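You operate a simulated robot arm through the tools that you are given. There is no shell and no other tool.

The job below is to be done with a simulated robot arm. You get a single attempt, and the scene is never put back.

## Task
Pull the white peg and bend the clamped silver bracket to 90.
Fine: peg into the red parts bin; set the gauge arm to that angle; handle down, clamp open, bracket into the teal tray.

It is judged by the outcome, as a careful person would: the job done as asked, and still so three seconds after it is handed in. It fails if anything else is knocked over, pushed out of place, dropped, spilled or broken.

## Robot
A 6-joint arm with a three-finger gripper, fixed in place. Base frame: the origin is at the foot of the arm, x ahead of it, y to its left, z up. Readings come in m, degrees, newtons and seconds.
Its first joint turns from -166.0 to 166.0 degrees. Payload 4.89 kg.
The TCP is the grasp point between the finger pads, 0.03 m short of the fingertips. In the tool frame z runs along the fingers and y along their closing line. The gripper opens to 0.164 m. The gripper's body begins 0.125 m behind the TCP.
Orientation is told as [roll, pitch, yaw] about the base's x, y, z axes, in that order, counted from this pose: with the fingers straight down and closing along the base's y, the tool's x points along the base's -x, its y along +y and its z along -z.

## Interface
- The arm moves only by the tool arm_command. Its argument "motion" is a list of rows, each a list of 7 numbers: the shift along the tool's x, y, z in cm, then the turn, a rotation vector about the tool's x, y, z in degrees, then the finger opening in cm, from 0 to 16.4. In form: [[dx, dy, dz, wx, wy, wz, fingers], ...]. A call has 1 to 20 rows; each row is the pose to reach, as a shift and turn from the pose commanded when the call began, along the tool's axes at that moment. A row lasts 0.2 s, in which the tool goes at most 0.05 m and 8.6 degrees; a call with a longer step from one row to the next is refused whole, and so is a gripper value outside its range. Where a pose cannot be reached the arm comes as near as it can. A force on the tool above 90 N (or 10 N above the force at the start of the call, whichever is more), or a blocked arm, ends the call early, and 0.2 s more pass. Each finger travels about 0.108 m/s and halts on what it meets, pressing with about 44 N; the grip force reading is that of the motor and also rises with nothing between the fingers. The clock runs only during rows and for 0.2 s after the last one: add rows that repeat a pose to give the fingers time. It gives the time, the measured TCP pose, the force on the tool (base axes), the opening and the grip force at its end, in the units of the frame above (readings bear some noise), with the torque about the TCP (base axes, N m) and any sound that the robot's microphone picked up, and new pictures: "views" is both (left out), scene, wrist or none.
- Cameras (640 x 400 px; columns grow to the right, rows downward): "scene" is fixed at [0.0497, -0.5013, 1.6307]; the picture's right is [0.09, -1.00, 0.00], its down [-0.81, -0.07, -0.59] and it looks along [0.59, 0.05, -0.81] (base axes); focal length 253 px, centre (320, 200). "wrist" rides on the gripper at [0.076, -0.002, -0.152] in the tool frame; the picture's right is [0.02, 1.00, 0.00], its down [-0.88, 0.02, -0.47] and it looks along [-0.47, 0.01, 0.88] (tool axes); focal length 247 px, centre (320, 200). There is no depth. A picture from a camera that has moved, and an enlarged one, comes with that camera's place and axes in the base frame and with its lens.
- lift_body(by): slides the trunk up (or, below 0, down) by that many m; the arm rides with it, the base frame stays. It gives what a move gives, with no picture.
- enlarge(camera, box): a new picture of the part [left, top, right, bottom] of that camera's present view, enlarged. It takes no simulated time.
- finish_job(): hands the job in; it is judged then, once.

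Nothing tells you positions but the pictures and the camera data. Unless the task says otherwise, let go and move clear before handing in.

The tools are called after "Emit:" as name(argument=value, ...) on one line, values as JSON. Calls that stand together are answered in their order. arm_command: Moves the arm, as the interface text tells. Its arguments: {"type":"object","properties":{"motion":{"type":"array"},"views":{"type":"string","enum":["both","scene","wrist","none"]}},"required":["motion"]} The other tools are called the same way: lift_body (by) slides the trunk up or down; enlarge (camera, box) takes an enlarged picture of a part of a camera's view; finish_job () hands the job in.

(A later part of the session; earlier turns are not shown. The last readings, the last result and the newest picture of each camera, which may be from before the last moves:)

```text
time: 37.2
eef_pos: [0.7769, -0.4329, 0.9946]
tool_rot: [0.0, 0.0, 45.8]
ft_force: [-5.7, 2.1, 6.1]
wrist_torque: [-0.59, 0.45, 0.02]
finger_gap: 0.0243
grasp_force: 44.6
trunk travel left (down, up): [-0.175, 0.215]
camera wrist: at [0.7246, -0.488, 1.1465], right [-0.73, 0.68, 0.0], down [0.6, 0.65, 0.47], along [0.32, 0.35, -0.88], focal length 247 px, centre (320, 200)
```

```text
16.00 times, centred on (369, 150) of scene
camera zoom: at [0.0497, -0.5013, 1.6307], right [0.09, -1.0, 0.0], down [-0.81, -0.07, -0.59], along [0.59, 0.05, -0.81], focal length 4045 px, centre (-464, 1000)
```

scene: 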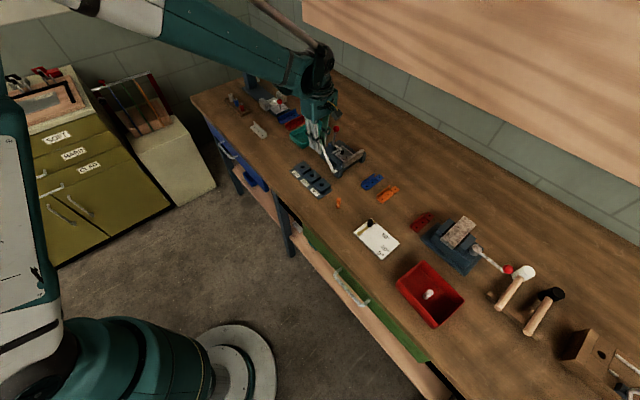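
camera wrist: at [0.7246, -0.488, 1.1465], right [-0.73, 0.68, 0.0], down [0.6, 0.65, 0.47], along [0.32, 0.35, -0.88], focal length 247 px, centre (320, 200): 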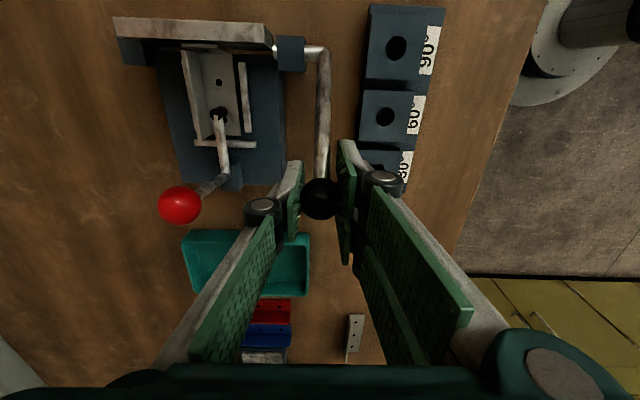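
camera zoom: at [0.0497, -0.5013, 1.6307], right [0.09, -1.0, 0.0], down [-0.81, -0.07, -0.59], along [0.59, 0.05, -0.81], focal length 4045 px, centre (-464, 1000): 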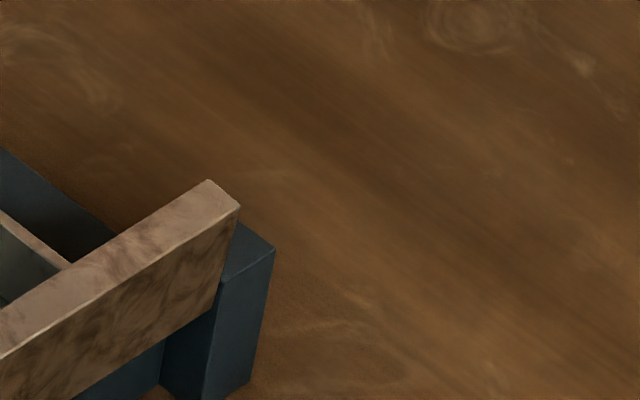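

Several image measures put the leaf at about 86–87°, so the ball has probably slipped slightly in the grip. I'll push another 3° or so along the arc and re-measure.

Emit:
arm_command(motion=[[-0.25, 0, 0.24, 0, 0, 0, 1.5], [-0.48, 0, 0.5, 0, 0, 0, 1.5], [-0.48, 0, 0.5, 0, 0, 0, 1.5]], views="wrist")

Emit:
enlarge(camera="scene", box=[318, 138, 348, 178])

Emit:
enlarge(camera="scene", box=[360, 142, 378, 158])

Emit:
enlarge(camera="scene", box=[334, 150, 352, 172])

Emit:
enlarge(camera="wrist", box=[110, 0, 310, 80])

```text
time: 38.0
eef_pos: [0.7802, -0.4285, 0.9886]
tool_rot: [0.0, 0.0, 45.9]
ft_force: [-3.8, 6.5, 10.6]
wrist_torque: [-0.67, 0.6, 0.01]
finger_gap: 0.0242
grasp_force: 44.8
trunk travel left (down, up): [-0.175, 0.215]
camera wrist: at [0.7283, -0.4842, 1.141], right [-0.73, 0.68, 0.0], down [0.6, 0.65, 0.47], along [0.32, 0.35, -0.88], focal length 247 px, centre (320, 200)
```

wrist: 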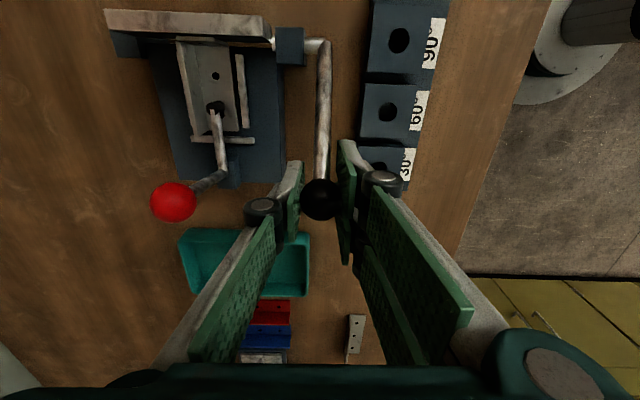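

```text
10.00 times, centred on (333, 158) of scene
camera zoom: at [0.0497, -0.5013, 1.6307], right [0.09, -1.0, 0.0], down [-0.81, -0.07, -0.59], along [0.59, 0.05, -0.81], focal length 2528 px, centre (190, 620)
```

zoom: 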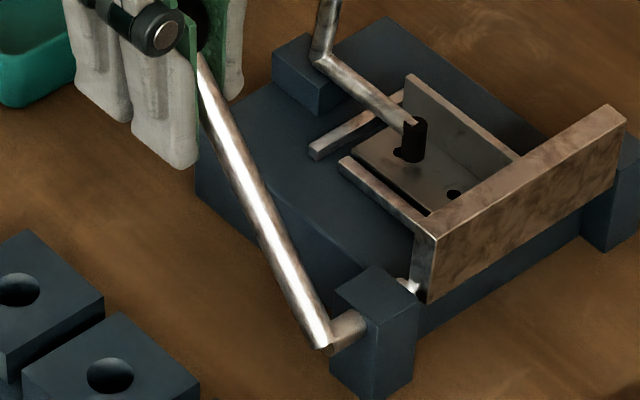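

```text
16.00 times, centred on (369, 150) of scene
camera zoom: at [0.0497, -0.5013, 1.6307], right [0.09, -1.0, 0.0], down [-0.81, -0.07, -0.59], along [0.59, 0.05, -0.81], focal length 4045 px, centre (-464, 1000)
```

zoom: 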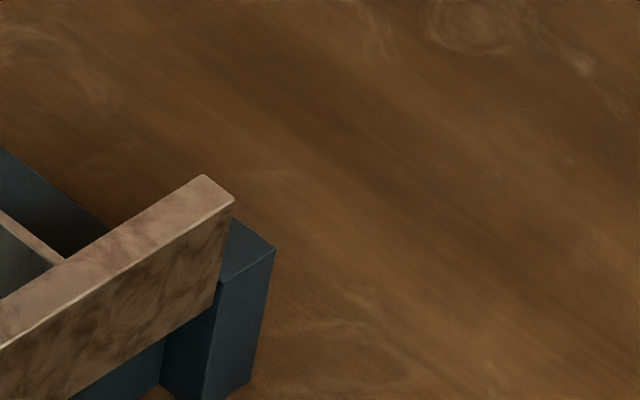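

```text
16.00 times, centred on (343, 161) of scene
camera zoom: at [0.0497, -0.5013, 1.6307], right [0.09, -1.0, 0.0], down [-0.81, -0.07, -0.59], along [0.59, 0.05, -0.81], focal length 4045 px, centre (-48, 824)
```

zoom: 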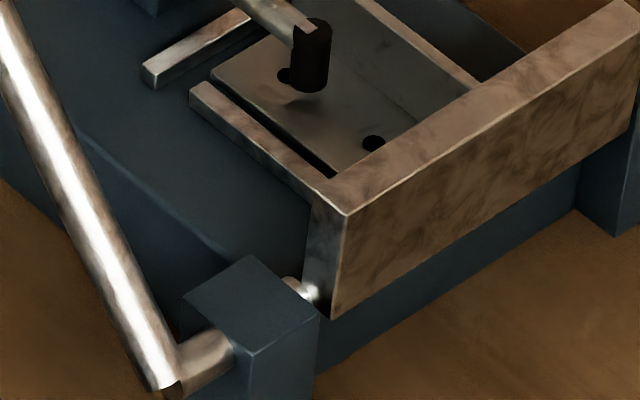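

```text
3.20 times, centred on (210, 40) of wrist
camera zoom: at [0.7283, -0.4842, 1.141], right [-0.73, 0.68, 0.0], down [0.6, 0.65, 0.47], along [0.32, 0.35, -0.88], focal length 790 px, centre (672, 712)
```

zoom: 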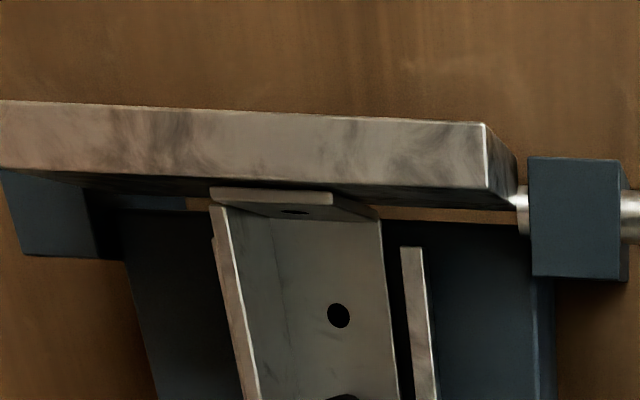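

The leaf now reads about 89–90° on both edges and in the wrist view, with the tab upright. I'll bring the handle back down along the reverse arc.

Emit:
arm_command(motion=[[0.93, 0.02, -0.95, 0, 0, 0, 1.5], [1.96, 0.05, -1.79, 0, 0, 0, 1.5], [3.07, 0.07, -2.52, 0, 0, 0, 1.5], [4.25, 0.1, -3.13, 0, 0, 0, 1.5], [5.48, 0.13, -3.62, 0, 0, 0, 1.5], [6.76, 0.16, -3.97, 0, 0, 0, 1.5], [8.07, 0.19, -4.19, 0, 0, 0, 1.5], [9.4, 0.23, -4.27, 0, 0, 0, 1.5], [10.73, 0.26, -4.21, 0, 0, 0, 1.5]], views="both")

Emit:
enlarge(camera="scene", box=[318, 130, 378, 180])

Emit:
enlarge(camera="wrist", box=[150, 80, 350, 220])

```text
time: 40.0
eef_pos: [0.7054, -0.5048, 1.0336]
tool_rot: [0.0, 0.0, 45.9]
ft_force: [-7.5, 20.7, -18.6]
wrist_torque: [0.51, -0.66, 0.02]
finger_gap: 0.0252
grasp_force: 44.8
trunk travel left (down, up): [-0.175, 0.215]
camera wrist: at [0.6527, -0.5597, 1.1859], right [-0.73, 0.68, 0.0], down [0.6, 0.65, 0.47], along [0.32, 0.35, -0.88], focal length 247 px, centre (320, 200)
```

scene: 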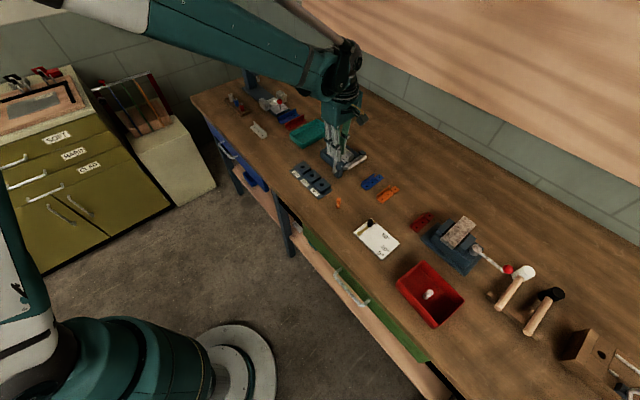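
wrist: 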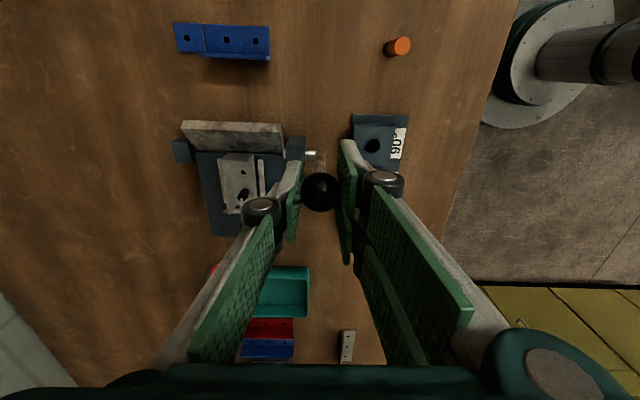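

```text
8.00 times, centred on (348, 155) of scene
camera zoom: at [0.0497, -0.5013, 1.6307], right [0.09, -1.0, 0.0], down [-0.81, -0.07, -0.59], along [0.59, 0.05, -0.81], focal length 2022 px, centre (96, 560)
```

zoom: 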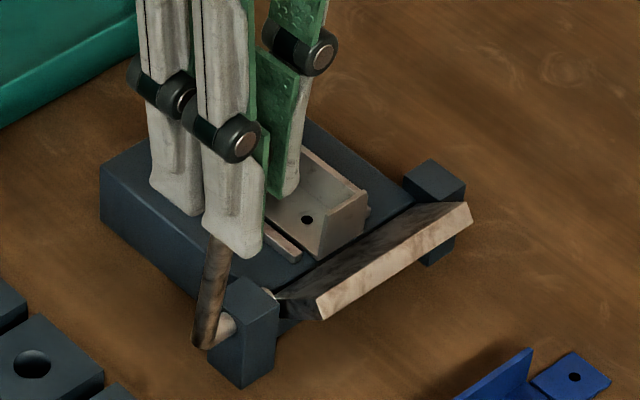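

```text
2.86 times, centred on (250, 150) of wrist
camera zoom: at [0.6527, -0.5597, 1.1859], right [-0.73, 0.68, 0.0], down [0.6, 0.65, 0.47], along [0.32, 0.35, -0.88], focal length 706 px, centre (520, 343)
```

zoom: 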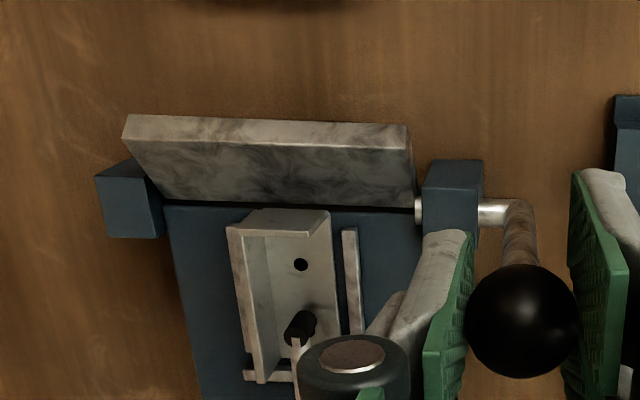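

The tab stays upright while the leaf comes away from it. I'll carry on lowering the handle towards its starting position.

Emit:
arm_command(motion=[[1.31, 0.13, 0.2, 0, 0, 0, 1.5], [2.59, 0.16, 0.54, 0, 0, 0, 1.5], [3.84, 0.19, 1.0, 0, 0, 0, 1.5], [5.02, 0.22, 1.6, 0, 0, 0, 1.5], [6.14, 0.25, 2.32, 0, 0, 0, 1.5], [7.18, 0.27, 3.14, 0, 0, 0, 1.5], [7.5, 0.28, 3.45, 0, 0, 0, 1.5]], views="both")

Emit:
enlarge(camera="scene", box=[318, 130, 378, 180])

Emit:
enlarge(camera="wrist", box=[150, 120, 350, 260])

```text
time: 41.6
eef_pos: [0.6528, -0.5559, 0.9957]
tool_rot: [0.0, 0.0, 46.0]
ft_force: [28.8, -14.7, 2.8]
wrist_torque: [0.87, -0.82, 0.07]
finger_gap: 0.0251
grasp_force: 44.9
trunk travel left (down, up): [-0.175, 0.215]
camera wrist: at [0.5999, -0.612, 1.1471], right [-0.73, 0.68, 0.0], down [0.6, 0.65, 0.47], along [0.32, 0.35, -0.88], focal length 247 px, centre (320, 200)
```

scene: 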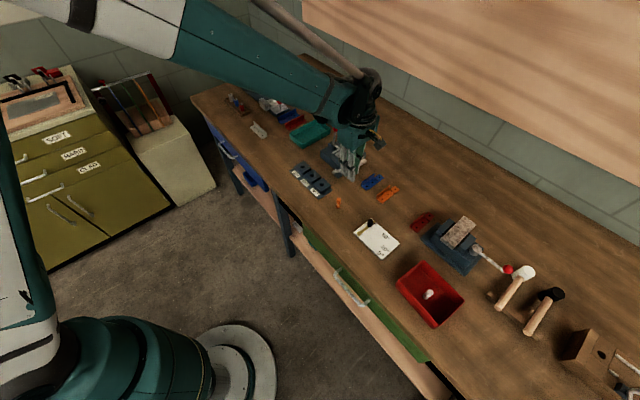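
wrist: 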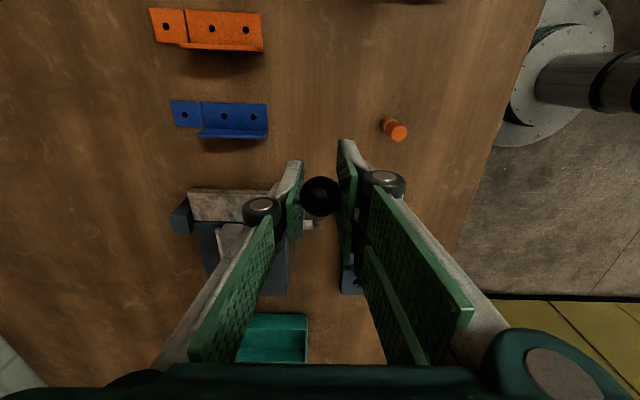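

```text
8.00 times, centred on (348, 155) of scene
camera zoom: at [0.0497, -0.5013, 1.6307], right [0.09, -1.0, 0.0], down [-0.81, -0.07, -0.59], along [0.59, 0.05, -0.81], focal length 2022 px, centre (96, 560)
```

zoom: 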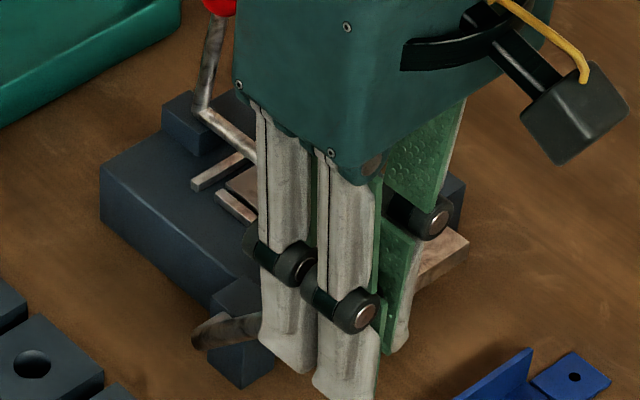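

```text
2.86 times, centred on (250, 190) of wrist
camera zoom: at [0.5999, -0.612, 1.1471], right [-0.73, 0.68, 0.0], down [0.6, 0.65, 0.47], along [0.32, 0.35, -0.88], focal length 706 px, centre (520, 229)
```

zoom: 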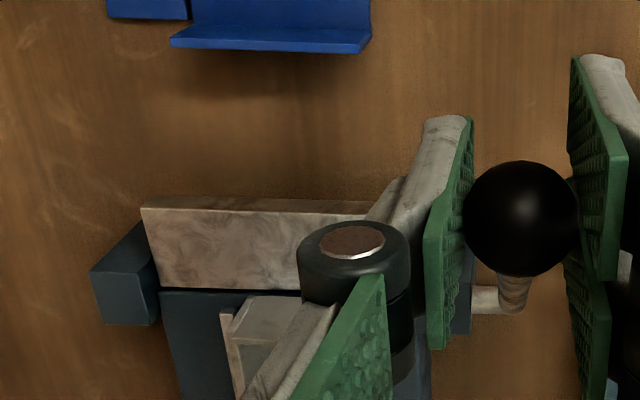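

The leaf is nearly flat. I'll ease the sideways strain and lower the last few millimetres to the stop.

Emit:
arm_command(motion=[[0.15, -0.2, 0.15, 0, 0, 0, 1.5], [0.3, -0.2, 0.35, 0, 0, 0, 1.5], [0.4, -0.2, 0.5, 0, 0, 0, 1.5]], views="wrist")

Emit:
enlarge(camera="wrist", box=[150, 120, 350, 260])

```text
time: 42.4
eef_pos: [0.6506, -0.5608, 0.9912]
tool_rot: [0.1, 0.0, 45.9]
ft_force: [8.3, 12.0, 0.3]
wrist_torque: [0.71, -0.75, 0.08]
finger_gap: 0.025
grasp_force: 44.8
trunk travel left (down, up): [-0.175, 0.215]
camera wrist: at [0.5971, -0.6152, 1.1432], right [-0.73, 0.68, 0.0], down [0.6, 0.65, 0.47], along [0.32, 0.35, -0.88], focal length 247 px, centre (320, 200)
```

wrist: 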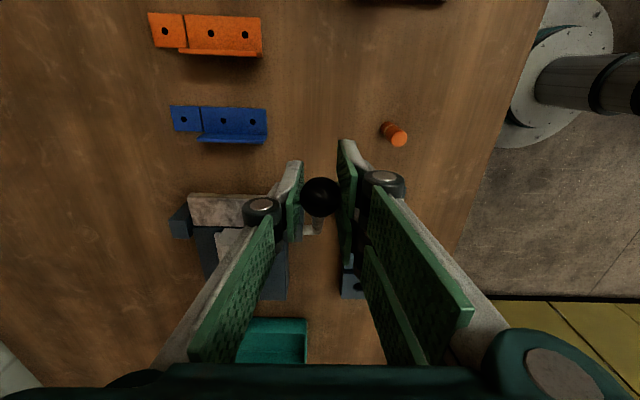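

```text
2.86 times, centred on (250, 190) of wrist
camera zoom: at [0.5971, -0.6152, 1.1432], right [-0.73, 0.68, 0.0], down [0.6, 0.65, 0.47], along [0.32, 0.35, -0.88], focal length 706 px, centre (520, 229)
```

zoom: 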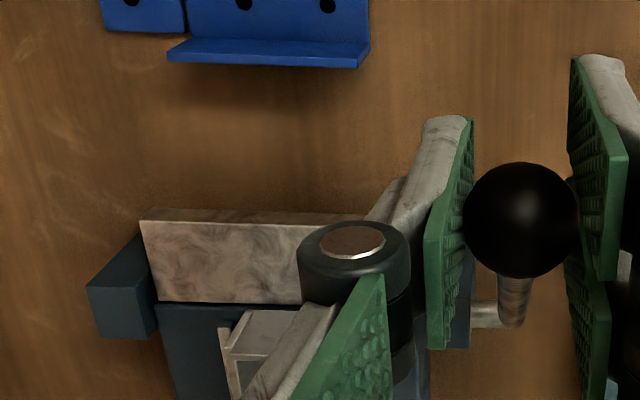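

Emit:
arm_command(motion=[[0.1, 0, 0.2, 0, 0, 0, 1.5], [0.25, 0, 0.4, 0, 0, 0, 1.5]], views="wrist")

Emit:
enlarge(camera="wrist", box=[150, 160, 350, 260])

```text
time: 43.0
eef_pos: [0.6482, -0.5606, 0.9897]
tool_rot: [0.1, 0.0, 45.8]
ft_force: [15.6, 26.5, 28.0]
wrist_torque: [0.03, -0.03, 0.04]
finger_gap: 0.0253
grasp_force: 44.7
trunk travel left (down, up): [-0.175, 0.215]
camera wrist: at [0.5958, -0.6162, 1.1413], right [-0.73, 0.68, 0.0], down [0.6, 0.65, 0.47], along [0.32, 0.35, -0.88], focal length 247 px, centre (320, 200)
```

wrist: 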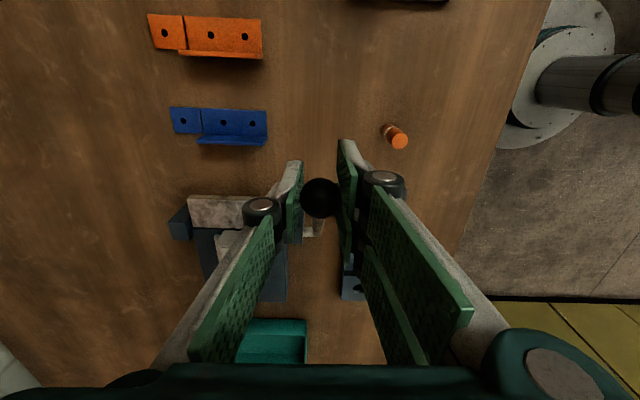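

```text
3.20 times, centred on (250, 210) of wrist
camera zoom: at [0.5958, -0.6162, 1.1413], right [-0.73, 0.68, 0.0], down [0.6, 0.65, 0.47], along [0.32, 0.35, -0.88], focal length 790 px, centre (544, 168)
```

zoom: 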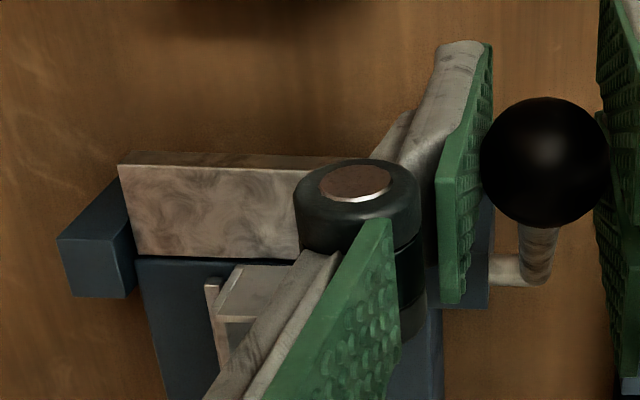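

The force now rises along the tangent (about 40 N), so the leaf is down on its stop. I'll relax slightly, release the ball, and rise.

Emit:
arm_command(motion=[[-0.15, 0, -0.25, 0, 0, 0, 1.5], [-0.15, 0, -0.25, 0, 0, 0, 3.5], [-0.15, 0, -0.25, 0, 0, 0, 6], [-0.15, 0, -0.25, 0, 0, 0, 6], [-0.15, 0, -4, 0, 0, 0, 6], [-0.15, 0, -8, 0, 0, 0, 6], [-0.15, 0, -12, 0, 0, 0, 6], [-0.15, 0, -15, 0, 0, 0, 8]], views="both")

Emit:
enlarge(camera="scene", box=[318, 130, 378, 180])

Emit:
enlarge(camera="wrist", box=[180, 120, 360, 260])

```text
time: 44.8
eef_pos: [0.6491, -0.558, 1.1385]
tool_rot: [0.0, 0.0, 46.0]
ft_force: [1.1, 0.1, -0.7]
wrist_torque: [0.03, 0.05, 0.02]
finger_gap: 0.0799
grasp_force: 0.1
trunk travel left (down, up): [-0.175, 0.215]
camera wrist: at [0.5957, -0.6144, 1.2905], right [-0.73, 0.68, 0.0], down [0.6, 0.65, 0.47], along [0.32, 0.35, -0.88], focal length 247 px, centre (320, 200)
```

scene: 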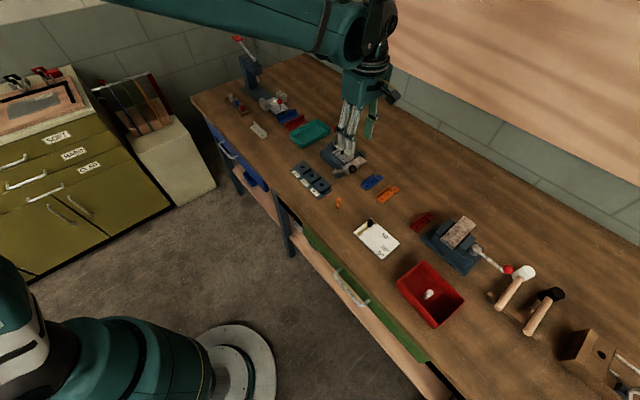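
wrist: 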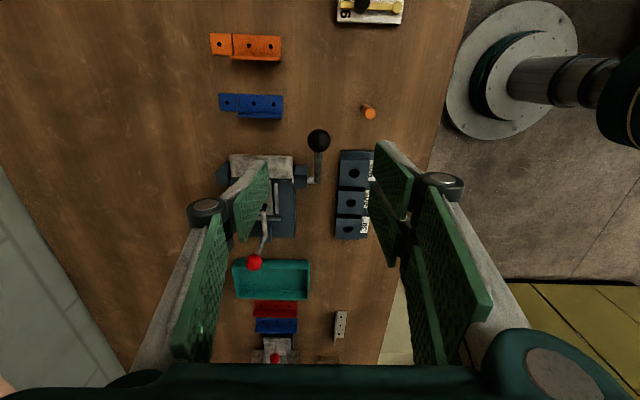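

```text
8.00 times, centred on (348, 155) of scene
camera zoom: at [0.0497, -0.5013, 1.6307], right [0.09, -1.0, 0.0], down [-0.81, -0.07, -0.59], along [0.59, 0.05, -0.81], focal length 2022 px, centre (96, 560)
```

zoom: 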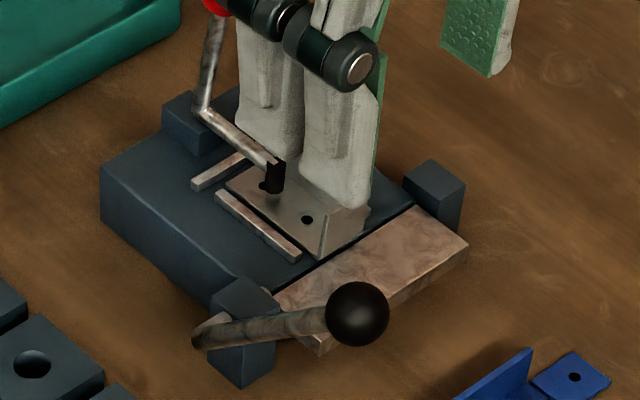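

```text
2.86 times, centred on (270, 190) of wrist
camera zoom: at [0.5957, -0.6144, 1.2905], right [-0.73, 0.68, 0.0], down [0.6, 0.65, 0.47], along [0.32, 0.35, -0.88], focal length 706 px, centre (463, 229)
```

zoom: 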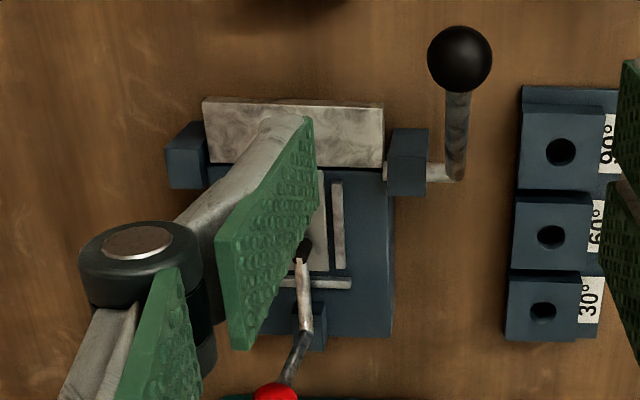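

The handle is down and the tab stands upright. I'll move so the wrist camera is directly above the tab, where any lean shows without perspective error; that also brings the gripper near the red clamp knob at about (0.848,-0.494,0.998).

Emit:
arm_command(motion=[[-3.4, -1.8, 0, 0, 0, 0, 8], [-6.8, -3.6, 0, 0, 0, 0, 8], [-10.1, -5.4, 0, 0, 0, 0, 8], [-13.5, -7.2, 0, 0, 0, 0, 8], [-16.8, -9.1, 0, 0, 0, 0, 8]], views="both")

Emit:
enlarge(camera="wrist", box=[270, 40, 370, 110])

Emit:
enlarge(camera="wrist", box=[220, 40, 420, 220])

Emit:
enlarge(camera="scene", box=[335, 140, 375, 170])

```text
time: 46.0
eef_pos: [0.8333, -0.5032, 1.1368]
tool_rot: [-0.1, 0.0, 45.8]
ft_force: [-1.1, -0.7, 1.1]
wrist_torque: [0.0, -0.21, -0.01]
finger_gap: 0.0799
grasp_force: 0.1
trunk travel left (down, up): [-0.175, 0.215]
camera wrist: at [0.7792, -0.5592, 1.2888], right [-0.73, 0.68, 0.0], down [0.6, 0.65, 0.47], along [0.32, 0.35, -0.88], focal length 247 px, centre (320, 200)
```

scene: 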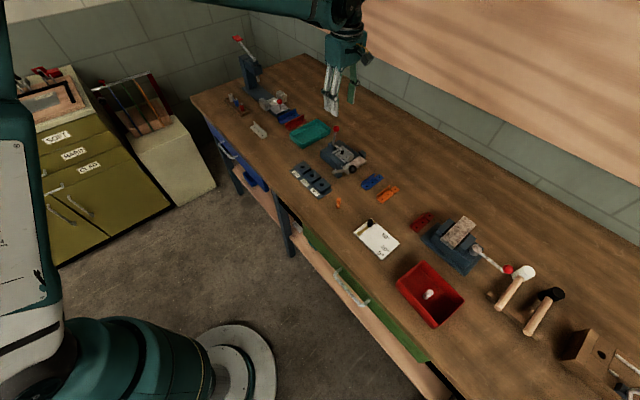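
wrist: 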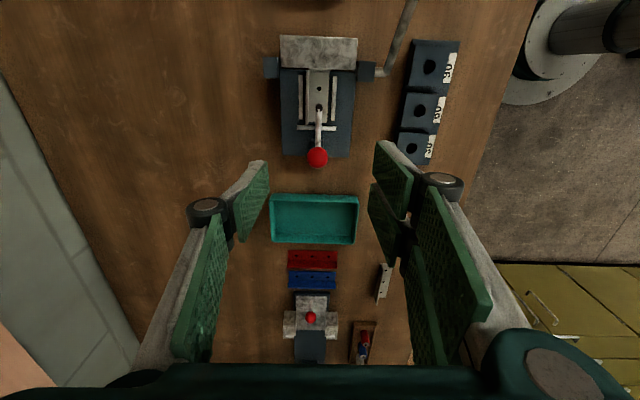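

```text
5.71 times, centred on (320, 75) of wrist
camera zoom: at [0.7792, -0.5592, 1.2888], right [-0.73, 0.68, 0.0], down [0.6, 0.65, 0.47], along [0.32, 0.35, -0.88], focal length 1411 px, centre (320, 914)
```

zoom: 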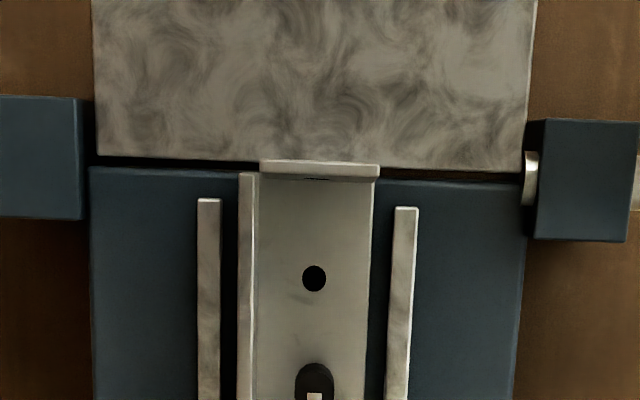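

```text
2.22 times, centred on (320, 130) of wrist
camera zoom: at [0.7792, -0.5592, 1.2888], right [-0.73, 0.68, 0.0], down [0.6, 0.65, 0.47], along [0.32, 0.35, -0.88], focal length 549 px, centre (320, 356)
```

zoom: 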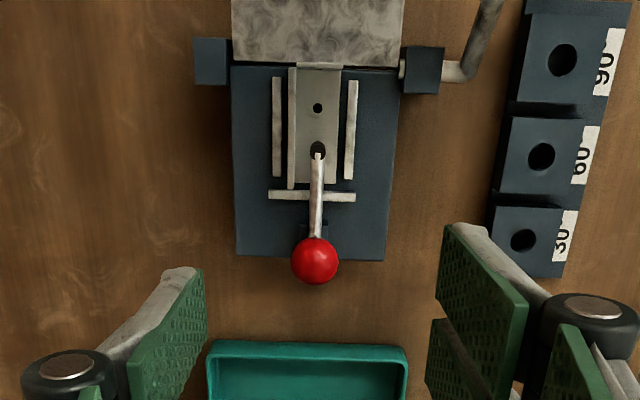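

```text
13.33 times, centred on (355, 155) of scene
camera zoom: at [0.0497, -0.5013, 1.6307], right [0.09, -1.0, 0.0], down [-0.81, -0.07, -0.59], along [0.59, 0.05, -0.81], focal length 3371 px, centre (-147, 800)
```

zoom: 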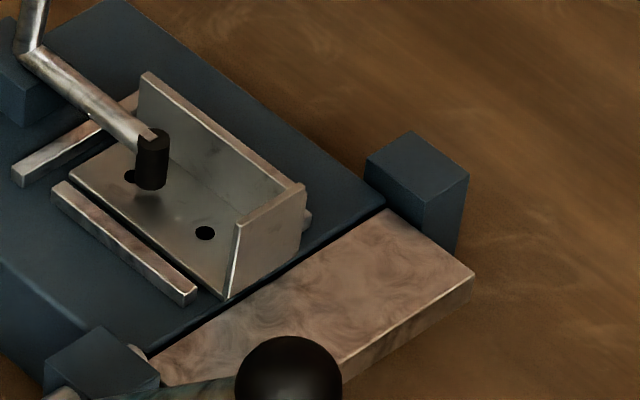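

The tab is seen almost edge-on from above. I'll zoom in further to judge how close to 90° it is.

Emit:
enlarge(camera="wrist", box=[300, 60, 340, 85])

Emit:
enlarge(camera="scene", box=[348, 150, 364, 164])

Emit:
enlarge(camera="wrist", box=[260, 55, 300, 85])

```text
16.00 times, centred on (320, 72) of wrist
camera zoom: at [0.7792, -0.5592, 1.2888], right [-0.73, 0.68, 0.0], down [0.6, 0.65, 0.47], along [0.32, 0.35, -0.88], focal length 3952 px, centre (320, 2240)
```

zoom: 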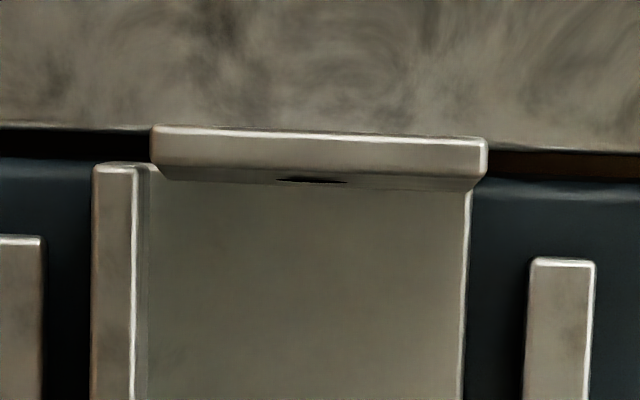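

```text
16.00 times, centred on (356, 157) of scene
camera zoom: at [0.0497, -0.5013, 1.6307], right [0.09, -1.0, 0.0], down [-0.81, -0.07, -0.59], along [0.59, 0.05, -0.81], focal length 4045 px, centre (-256, 888)
```

zoom: 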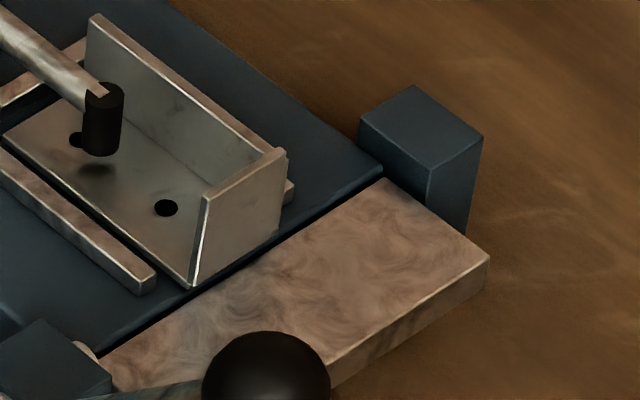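

```text
13.33 times, centred on (280, 70) of wrist
camera zoom: at [0.7792, -0.5592, 1.2888], right [-0.73, 0.68, 0.0], down [0.6, 0.65, 0.47], along [0.32, 0.35, -0.88], focal length 3293 px, centre (853, 1933)
```

zoom: 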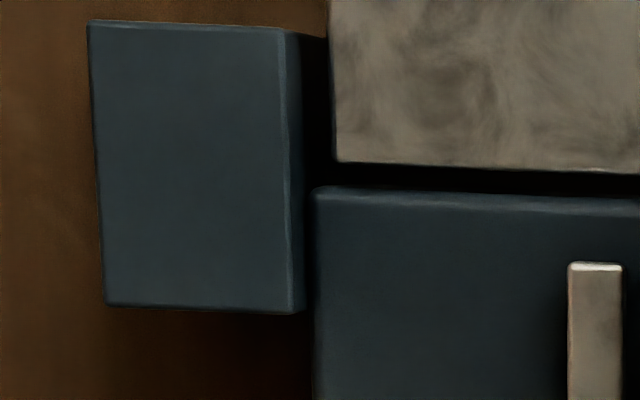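

From above the tab looks to lean about 2–3° short of upright, while the scene view says about 1–1.5°. I want a profile view along the hinge axis to settle it, so I'll swing the wrist camera to the front side of the bender.

Emit:
arm_command(motion=[[0.6, 1.3, 0, 0, 0, 7.5, 8], [1.2, 2.6, 0, 0, 0, 15, 8], [1.9, 3.8, 0, 0, 0, 22.5, 8], [2.5, 5.1, 0, 0, 0, 30, 9], [3.1, 6.4, 0, 0, 0, 37.5, 10], [3.7, 7.7, 0, 0, 0, 45, 11], [4.4, 8.9, 1, 0, 0, 52.5, 12], [5.0, 10.2, 2, 0, 0, 60, 12], [5.6, 11.5, 3.5, 0, 0, 67.5, 12], [6.2, 12.8, 5, 0, 0, 75, 12], [6.9, 14.0, 6.5, 0, 0, 82.5, 12], [7.5, 15.3, 8, 0, 0, 90, 12], [7.5, 15.3, 8, 0, 0, 90, 12]], views="wrist")

Emit:
enlarge(camera="wrist", box=[260, 180, 380, 280])

Emit:
enlarge(camera="wrist", box=[300, 205, 340, 245])

```text
time: 48.8
eef_pos: [0.6674, -0.453, 1.057]
tool_rot: [0.0, -0.1, -44.3]
ft_force: [0.9, 0.0, 0.4]
wrist_torque: [-0.02, -0.01, 0.01]
finger_gap: 0.1198
grasp_force: 0.0
trunk travel left (down, up): [-0.175, 0.215]
camera wrist: at [0.6108, -0.3997, 1.2094], right [0.68, 0.73, 0.0], down [0.64, -0.6, 0.47], along [0.35, -0.32, -0.88], focal length 247 px, centre (320, 200)
```

wrist: 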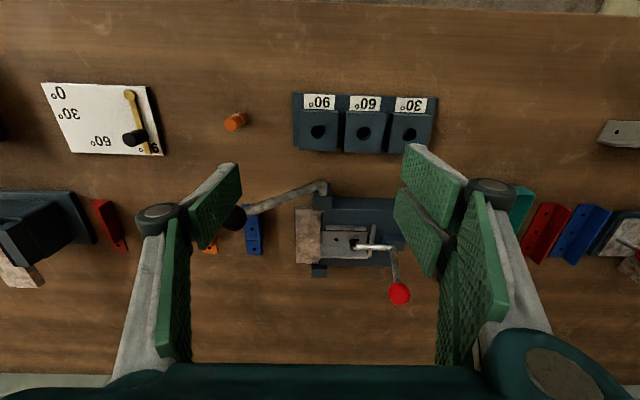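

```text
4.00 times, centred on (320, 230) of wrist
camera zoom: at [0.6108, -0.3997, 1.2094], right [0.68, 0.73, 0.0], down [0.64, -0.6, 0.47], along [0.35, -0.32, -0.88], focal length 988 px, centre (320, 80)
```

zoom: 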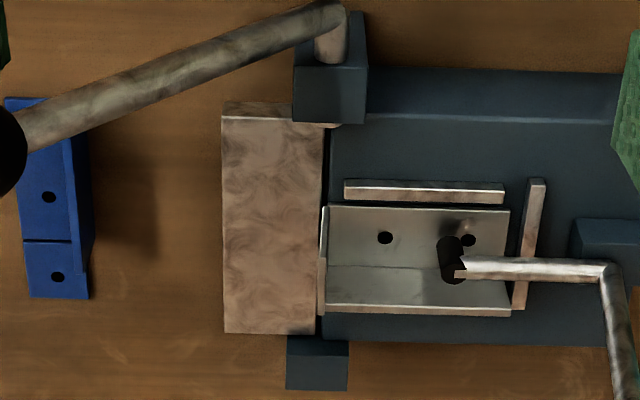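

```text
10.00 times, centred on (320, 225) of wrist
camera zoom: at [0.6108, -0.3997, 1.2094], right [0.68, 0.73, 0.0], down [0.64, -0.6, 0.47], along [0.35, -0.32, -0.88], focal length 2470 px, centre (320, -50)
```

zoom: 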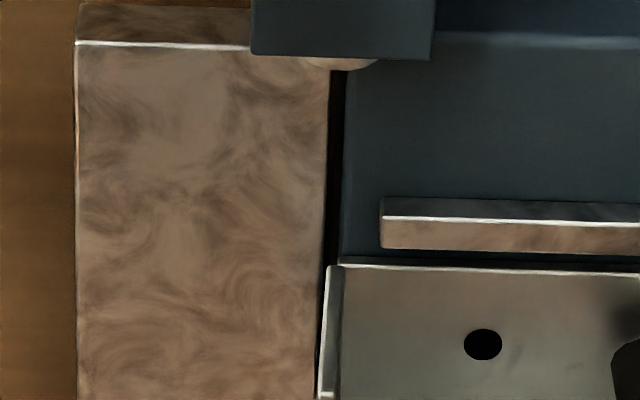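

Emit:
enlarge(camera="wrist", box=[306, 228, 336, 262])

Emit:
enlarge(camera="wrist", box=[310, 228, 330, 246])

```text
11.76 times, centred on (321, 245) of wrist
camera zoom: at [0.6108, -0.3997, 1.2094], right [0.68, 0.73, 0.0], down [0.64, -0.6, 0.47], along [0.35, -0.32, -0.88], focal length 2906 px, centre (308, -329)
```

zoom: 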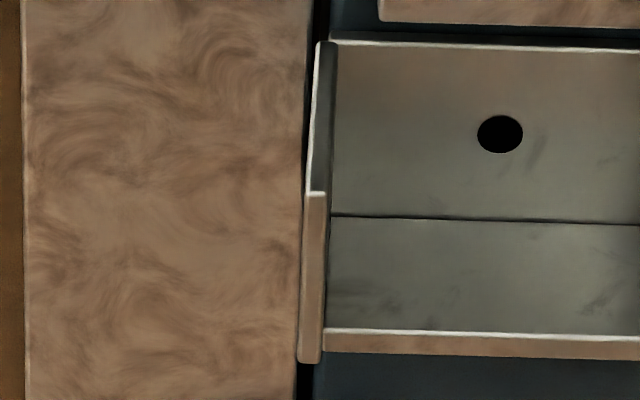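

```text
16.00 times, centred on (320, 237) of wrist
camera zoom: at [0.6108, -0.3997, 1.2094], right [0.68, 0.73, 0.0], down [0.64, -0.6, 0.47], along [0.35, -0.32, -0.88], focal length 3952 px, centre (320, -392)
```

zoom: 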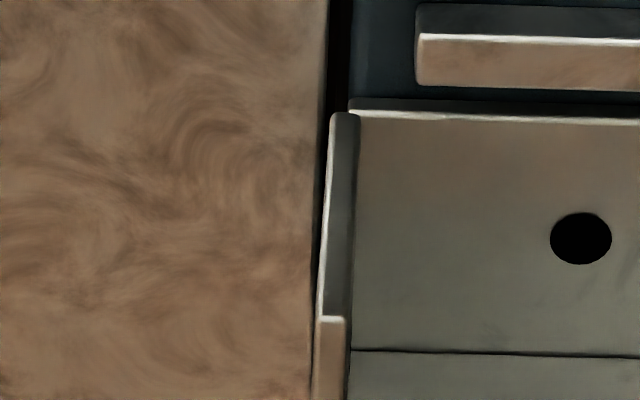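

The profile view is clear: the tab leans 2.5° outward (about 87.5°). I'll bend a little further to bring it to 90, so first I return above the black ball with the hinge-aligned yaw.

Emit:
arm_command(motion=[[0, 0, -4, 0, 0, 0, 12], [0, 0, -8.3, 0, 0, 0, 12], [-0.5, -0.7, -8.3, 0, 0, -7.5, 11], [-1.0, -1.5, -8.3, 0, 0, -15, 10], [-1.5, -2.2, -8.3, 0, 0, -22.5, 9], [-2.1, -2.9, -8.3, 0, 0, -30, 8], [-2.6, -3.7, -8.3, 0, 0, -37.5, 7], [-3.1, -4.4, -8.3, 0, 0, -45, 6], [-3.6, -5.1, -8.3, 0, 0, -52.5, 6], [-4.1, -5.9, -8.3, 0, 0, -60, 6], [-4.6, -6.6, -8.3, 0, 0, -67.5, 6], [-5.1, -7.3, -8.3, 0, 0, -75, 6], [-5.7, -8.1, -8.3, 0, 0, -82.5, 6], [-6.2, -8.8, -8.3, 0, 0, -90.2, 6], [-6.2, -8.8, -8.3, 0, 0, -90.2, 6]], views="wrist")

Emit:
enlarge(camera="wrist", box=[260, 100, 380, 200])

```text
time: 52.0
eef_pos: [0.6496, -0.5596, 1.1407]
tool_rot: [0.0, 0.0, 46.2]
ft_force: [-0.2, 0.1, -0.4]
wrist_torque: [0.02, -0.01, 0.0]
finger_gap: 0.0599
grasp_force: 0.0
trunk travel left (down, up): [-0.175, 0.215]
camera wrist: at [0.5981, -0.6146, 1.2931], right [-0.74, 0.68, 0.0], down [0.6, 0.65, 0.47], along [0.32, 0.35, -0.88], focal length 247 px, centre (320, 200)
```

wrist: 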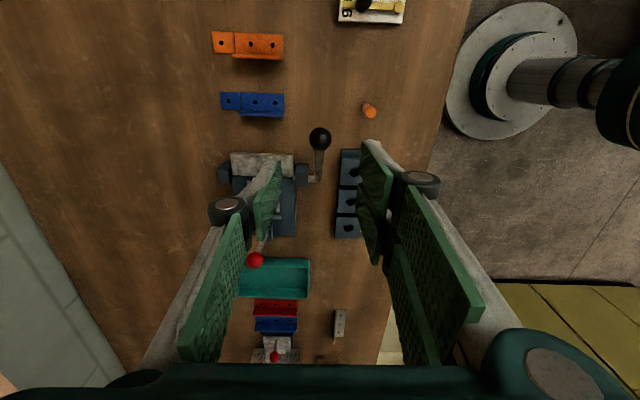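

```text
4.00 times, centred on (320, 150) of wrist
camera zoom: at [0.5981, -0.6146, 1.2931], right [-0.74, 0.68, 0.0], down [0.6, 0.65, 0.47], along [0.32, 0.35, -0.88], focal length 988 px, centre (320, 400)
```

zoom: 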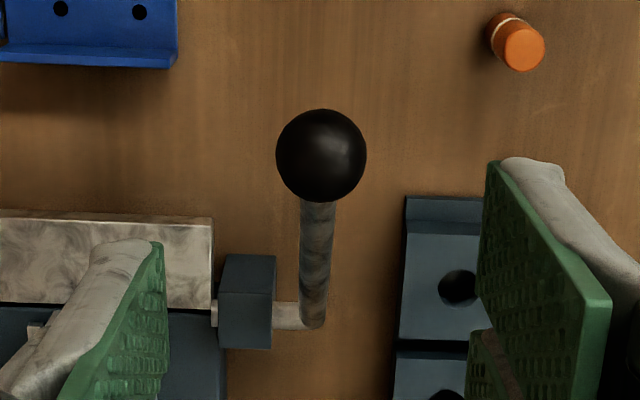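

Centred to within 2 mm. Lowering and gripping the ball again.

Emit:
arm_command(motion=[[0.1, -0.15, 4, 0, 0, 0, 6], [0.1, -0.15, 8, 0, 0, 0, 6], [0.1, -0.15, 12, 0, 0, 0, 6], [0.1, -0.15, 14.5, 0, 0, 0, 6], [0.1, -0.15, 14.5, 0, 0, 0, 4], [0.1, -0.15, 14.5, 0, 0, 0, 2.6], [0.1, -0.15, 14.5, 0, 0, 0, 1.5], [0.1, -0.15, 14.5, 0, 0, 0, 1.5], [0.1, -0.15, 14.5, 0, 0, 0, 1.5]], views="wrist")

Emit:
enlarge(camera="wrist", box=[270, 160, 370, 240])

```text
time: 54.0
eef_pos: [0.6528, -0.5562, 0.9976]
tool_rot: [0.0, 0.0, 46.1]
ft_force: [-29.3, 34.4, -15.7]
wrist_torque: [-0.79, 0.54, -0.22]
finger_gap: 0.0257
grasp_force: 45.0
trunk travel left (down, up): [-0.175, 0.215]
camera wrist: at [0.6002, -0.6124, 1.1482], right [-0.74, 0.68, 0.0], down [0.6, 0.65, 0.47], along [0.32, 0.35, -0.88], focal length 247 px, centre (320, 200)
```

wrist: 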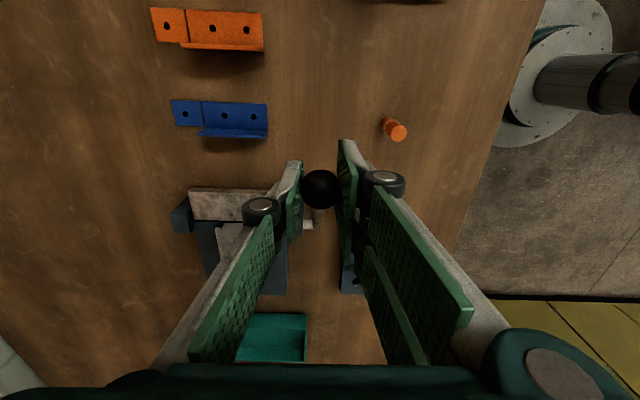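

```text
5.00 times, centred on (320, 200) of wrist
camera zoom: at [0.6002, -0.6124, 1.1482], right [-0.74, 0.68, 0.0], down [0.6, 0.65, 0.47], along [0.32, 0.35, -0.88], focal length 1235 px, centre (320, 200)
```

zoom: 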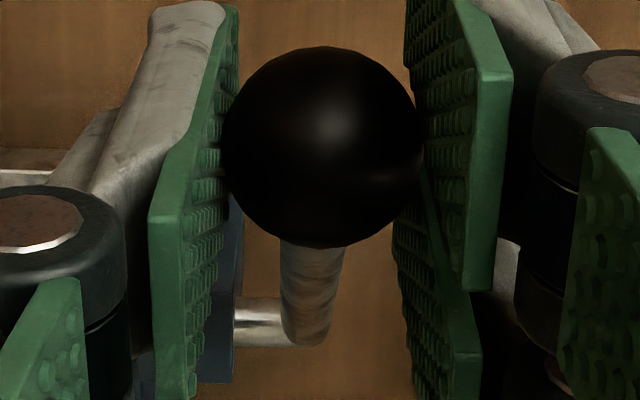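

The ball is gripped with some sideways strain, which I'll relieve as I go. Repeating the arc to 60° first.

Emit:
arm_command(motion=[[0, 0.28, 0, 0, 0, 0, 1.5], [-0.99, 0.26, -0.9, 0, 0, 0, 1.5], [-2.07, 0.23, -1.69, 0, 0, 0, 1.5], [-3.22, 0.2, -2.36, 0, 0, 0, 1.5], [-4.44, 0.17, -2.9, 0, 0, 0, 1.5], [-5.7, 0.14, -3.32, 0, 0, 0, 1.5], [-7.01, 0.11, -3.6, 0, 0, 0, 1.5], [-8.34, 0.08, -3.75, 0, 0, 0, 1.5], [-9.67, 0.05, -3.75, 0, 0, 0, 1.5], [-11.0, 0.01, -3.62, 0, 0, 0, 1.5], [-12.3, -0.02, -3.34, 0, 0, 0, 1.5]], views="wrist")

```text
time: 56.4
eef_pos: [0.7377, -0.4714, 1.0279]
tool_rot: [0.0, -0.1, 46.1]
ft_force: [-5.8, 7.7, 9.1]
wrist_torque: [0.04, -0.07, 0.02]
finger_gap: 0.0258
grasp_force: 45.7
trunk travel left (down, up): [-0.175, 0.215]
camera wrist: at [0.686, -0.5261, 1.1808], right [-0.74, 0.68, 0.0], down [0.6, 0.65, 0.47], along [0.32, 0.35, -0.88], focal length 247 px, centre (320, 200)
```

wrist: 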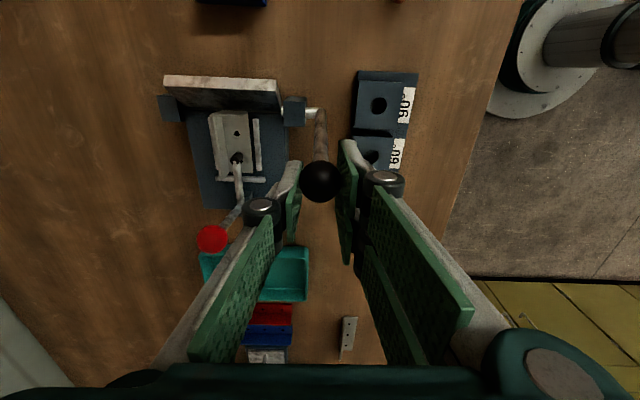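

Forces are low. Continuing to about 84° on this path, then I'll compare with the earlier extreme in the pictures.

Emit:
arm_command(motion=[[-1.27, -0.03, 0.41, 0, 0, 0, 1.5], [-2.49, -0.06, 0.95, 0, 0, 0, 1.5], [-3.65, -0.09, 1.61, 0, 0, 0, 1.5], [-4.73, -0.12, 2.39, 0, 0, 0, 1.5], [-5.4, -0.13, 2.97, 0, 0, 0, 1.5], [-5.4, -0.13, 2.97, 0, 0, 0, 1.5]], views="wrist")

Emit:
enlarge(camera="scene", box=[360, 142, 378, 158])

Emit:
enlarge(camera="scene", box=[334, 150, 352, 172])

Emit:
enlarge(camera="scene", box=[318, 138, 348, 178])

```text
time: 57.8
eef_pos: [0.7773, -0.4319, 1.0003]
tool_rot: [-0.1, 0.0, 46.2]
ft_force: [14.7, 7.7, 24.3]
wrist_torque: [-0.45, 0.43, 0.08]
finger_gap: 0.0246
grasp_force: 44.9
trunk travel left (down, up): [-0.175, 0.215]
camera wrist: at [0.7238, -0.4874, 1.1525], right [-0.74, 0.68, 0.0], down [0.6, 0.65, 0.47], along [0.32, 0.35, -0.88], focal length 247 px, centre (320, 200)
```

wrist: 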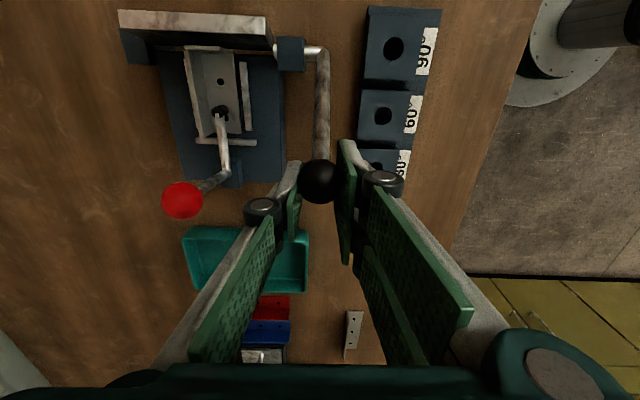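

```text
16.00 times, centred on (369, 150) of scene
camera zoom: at [0.0497, -0.5013, 1.6307], right [0.09, -1.0, 0.0], down [-0.81, -0.07, -0.59], along [0.59, 0.05, -0.81], focal length 4045 px, centre (-464, 1000)
```

zoom: 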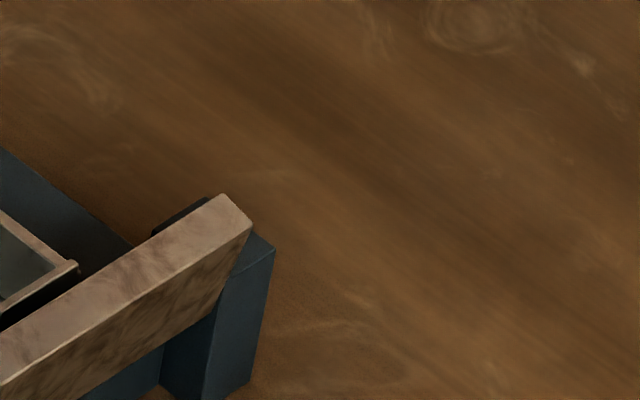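

```text
16.00 times, centred on (343, 161) of scene
camera zoom: at [0.0497, -0.5013, 1.6307], right [0.09, -1.0, 0.0], down [-0.81, -0.07, -0.59], along [0.59, 0.05, -0.81], focal length 4045 px, centre (-48, 824)
```

zoom: 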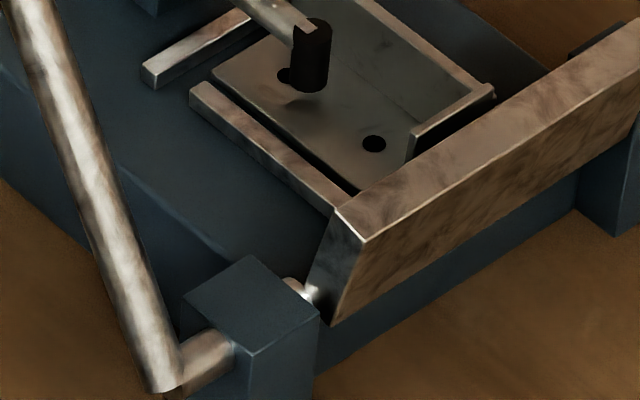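

```text
10.00 times, centred on (333, 158) of scene
camera zoom: at [0.0497, -0.5013, 1.6307], right [0.09, -1.0, 0.0], down [-0.81, -0.07, -0.59], along [0.59, 0.05, -0.81], focal length 2528 px, centre (190, 620)
```

zoom: 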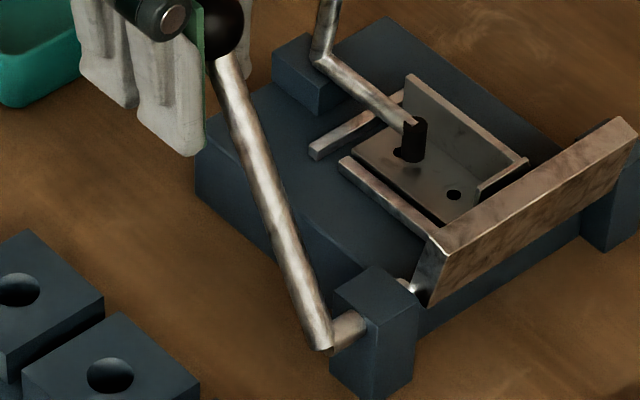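

The pictures show the leaf at only about 77°. The ball has crept to the edge of the pads because my arc centre was too high; a refit gives a hinge at z≈0.894 and a radius of 0.136 m. I'll open and see whether the lever stays put, then re-centre on the ball.

Emit:
arm_command(motion=[[0, 0, 0, 0, 0, 0, 3.0], [0, 0, 0, 0, 0, 0, 4.5], [0, 0, 0, 0, 0, 0, 5.0]], views="wrist")

Emit:
enlarge(camera="wrist", box=[270, 140, 370, 240])

Emit:
enlarge(camera="scene", box=[318, 130, 378, 178])

```text
time: 58.6
eef_pos: [0.7753, -0.4326, 1.0]
tool_rot: [0.0, 0.0, 46.1]
ft_force: [1.1, 0.5, 0.4]
wrist_torque: [-0.04, 0.01, 0.01]
finger_gap: 0.0501
grasp_force: 0.1
trunk travel left (down, up): [-0.175, 0.215]
camera wrist: at [0.7231, -0.4888, 1.1517], right [-0.73, 0.68, 0.0], down [0.6, 0.65, 0.47], along [0.32, 0.35, -0.88], focal length 247 px, centre (320, 200)
```

wrist: 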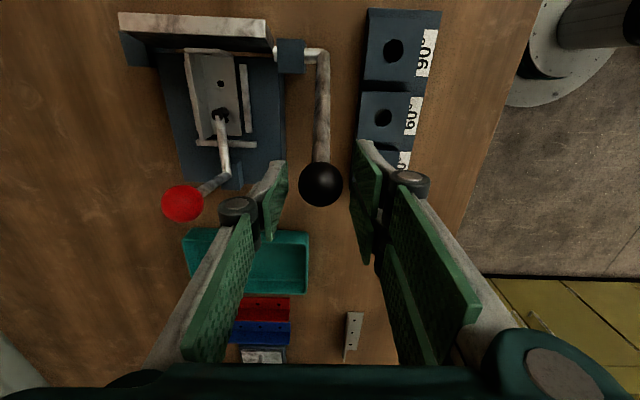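

```text
4.00 times, centred on (320, 190) of wrist
camera zoom: at [0.7231, -0.4888, 1.1517], right [-0.73, 0.68, 0.0], down [0.6, 0.65, 0.47], along [0.32, 0.35, -0.88], focal length 988 px, centre (320, 240)
```

zoom: 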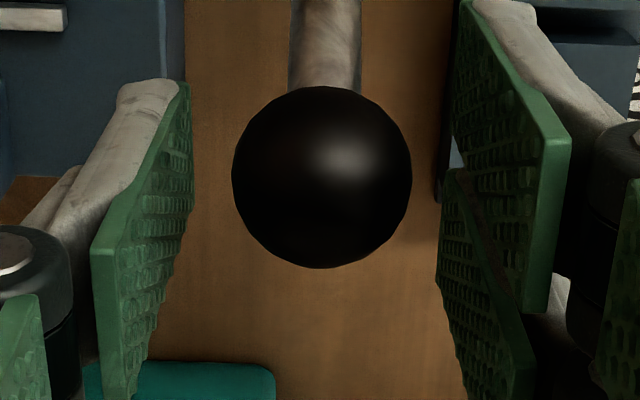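

```text
8.33 times, centred on (348, 154) of scene
camera zoom: at [0.0497, -0.5013, 1.6307], right [0.09, -1.0, 0.0], down [-0.81, -0.07, -0.59], along [0.59, 0.05, -0.81], focal length 2107 px, centre (87, 583)
```

zoom: 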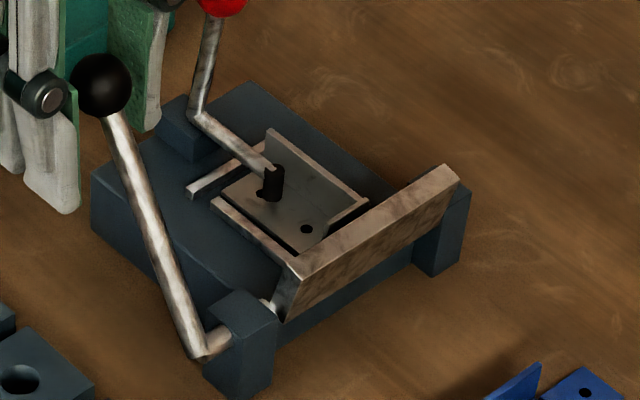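

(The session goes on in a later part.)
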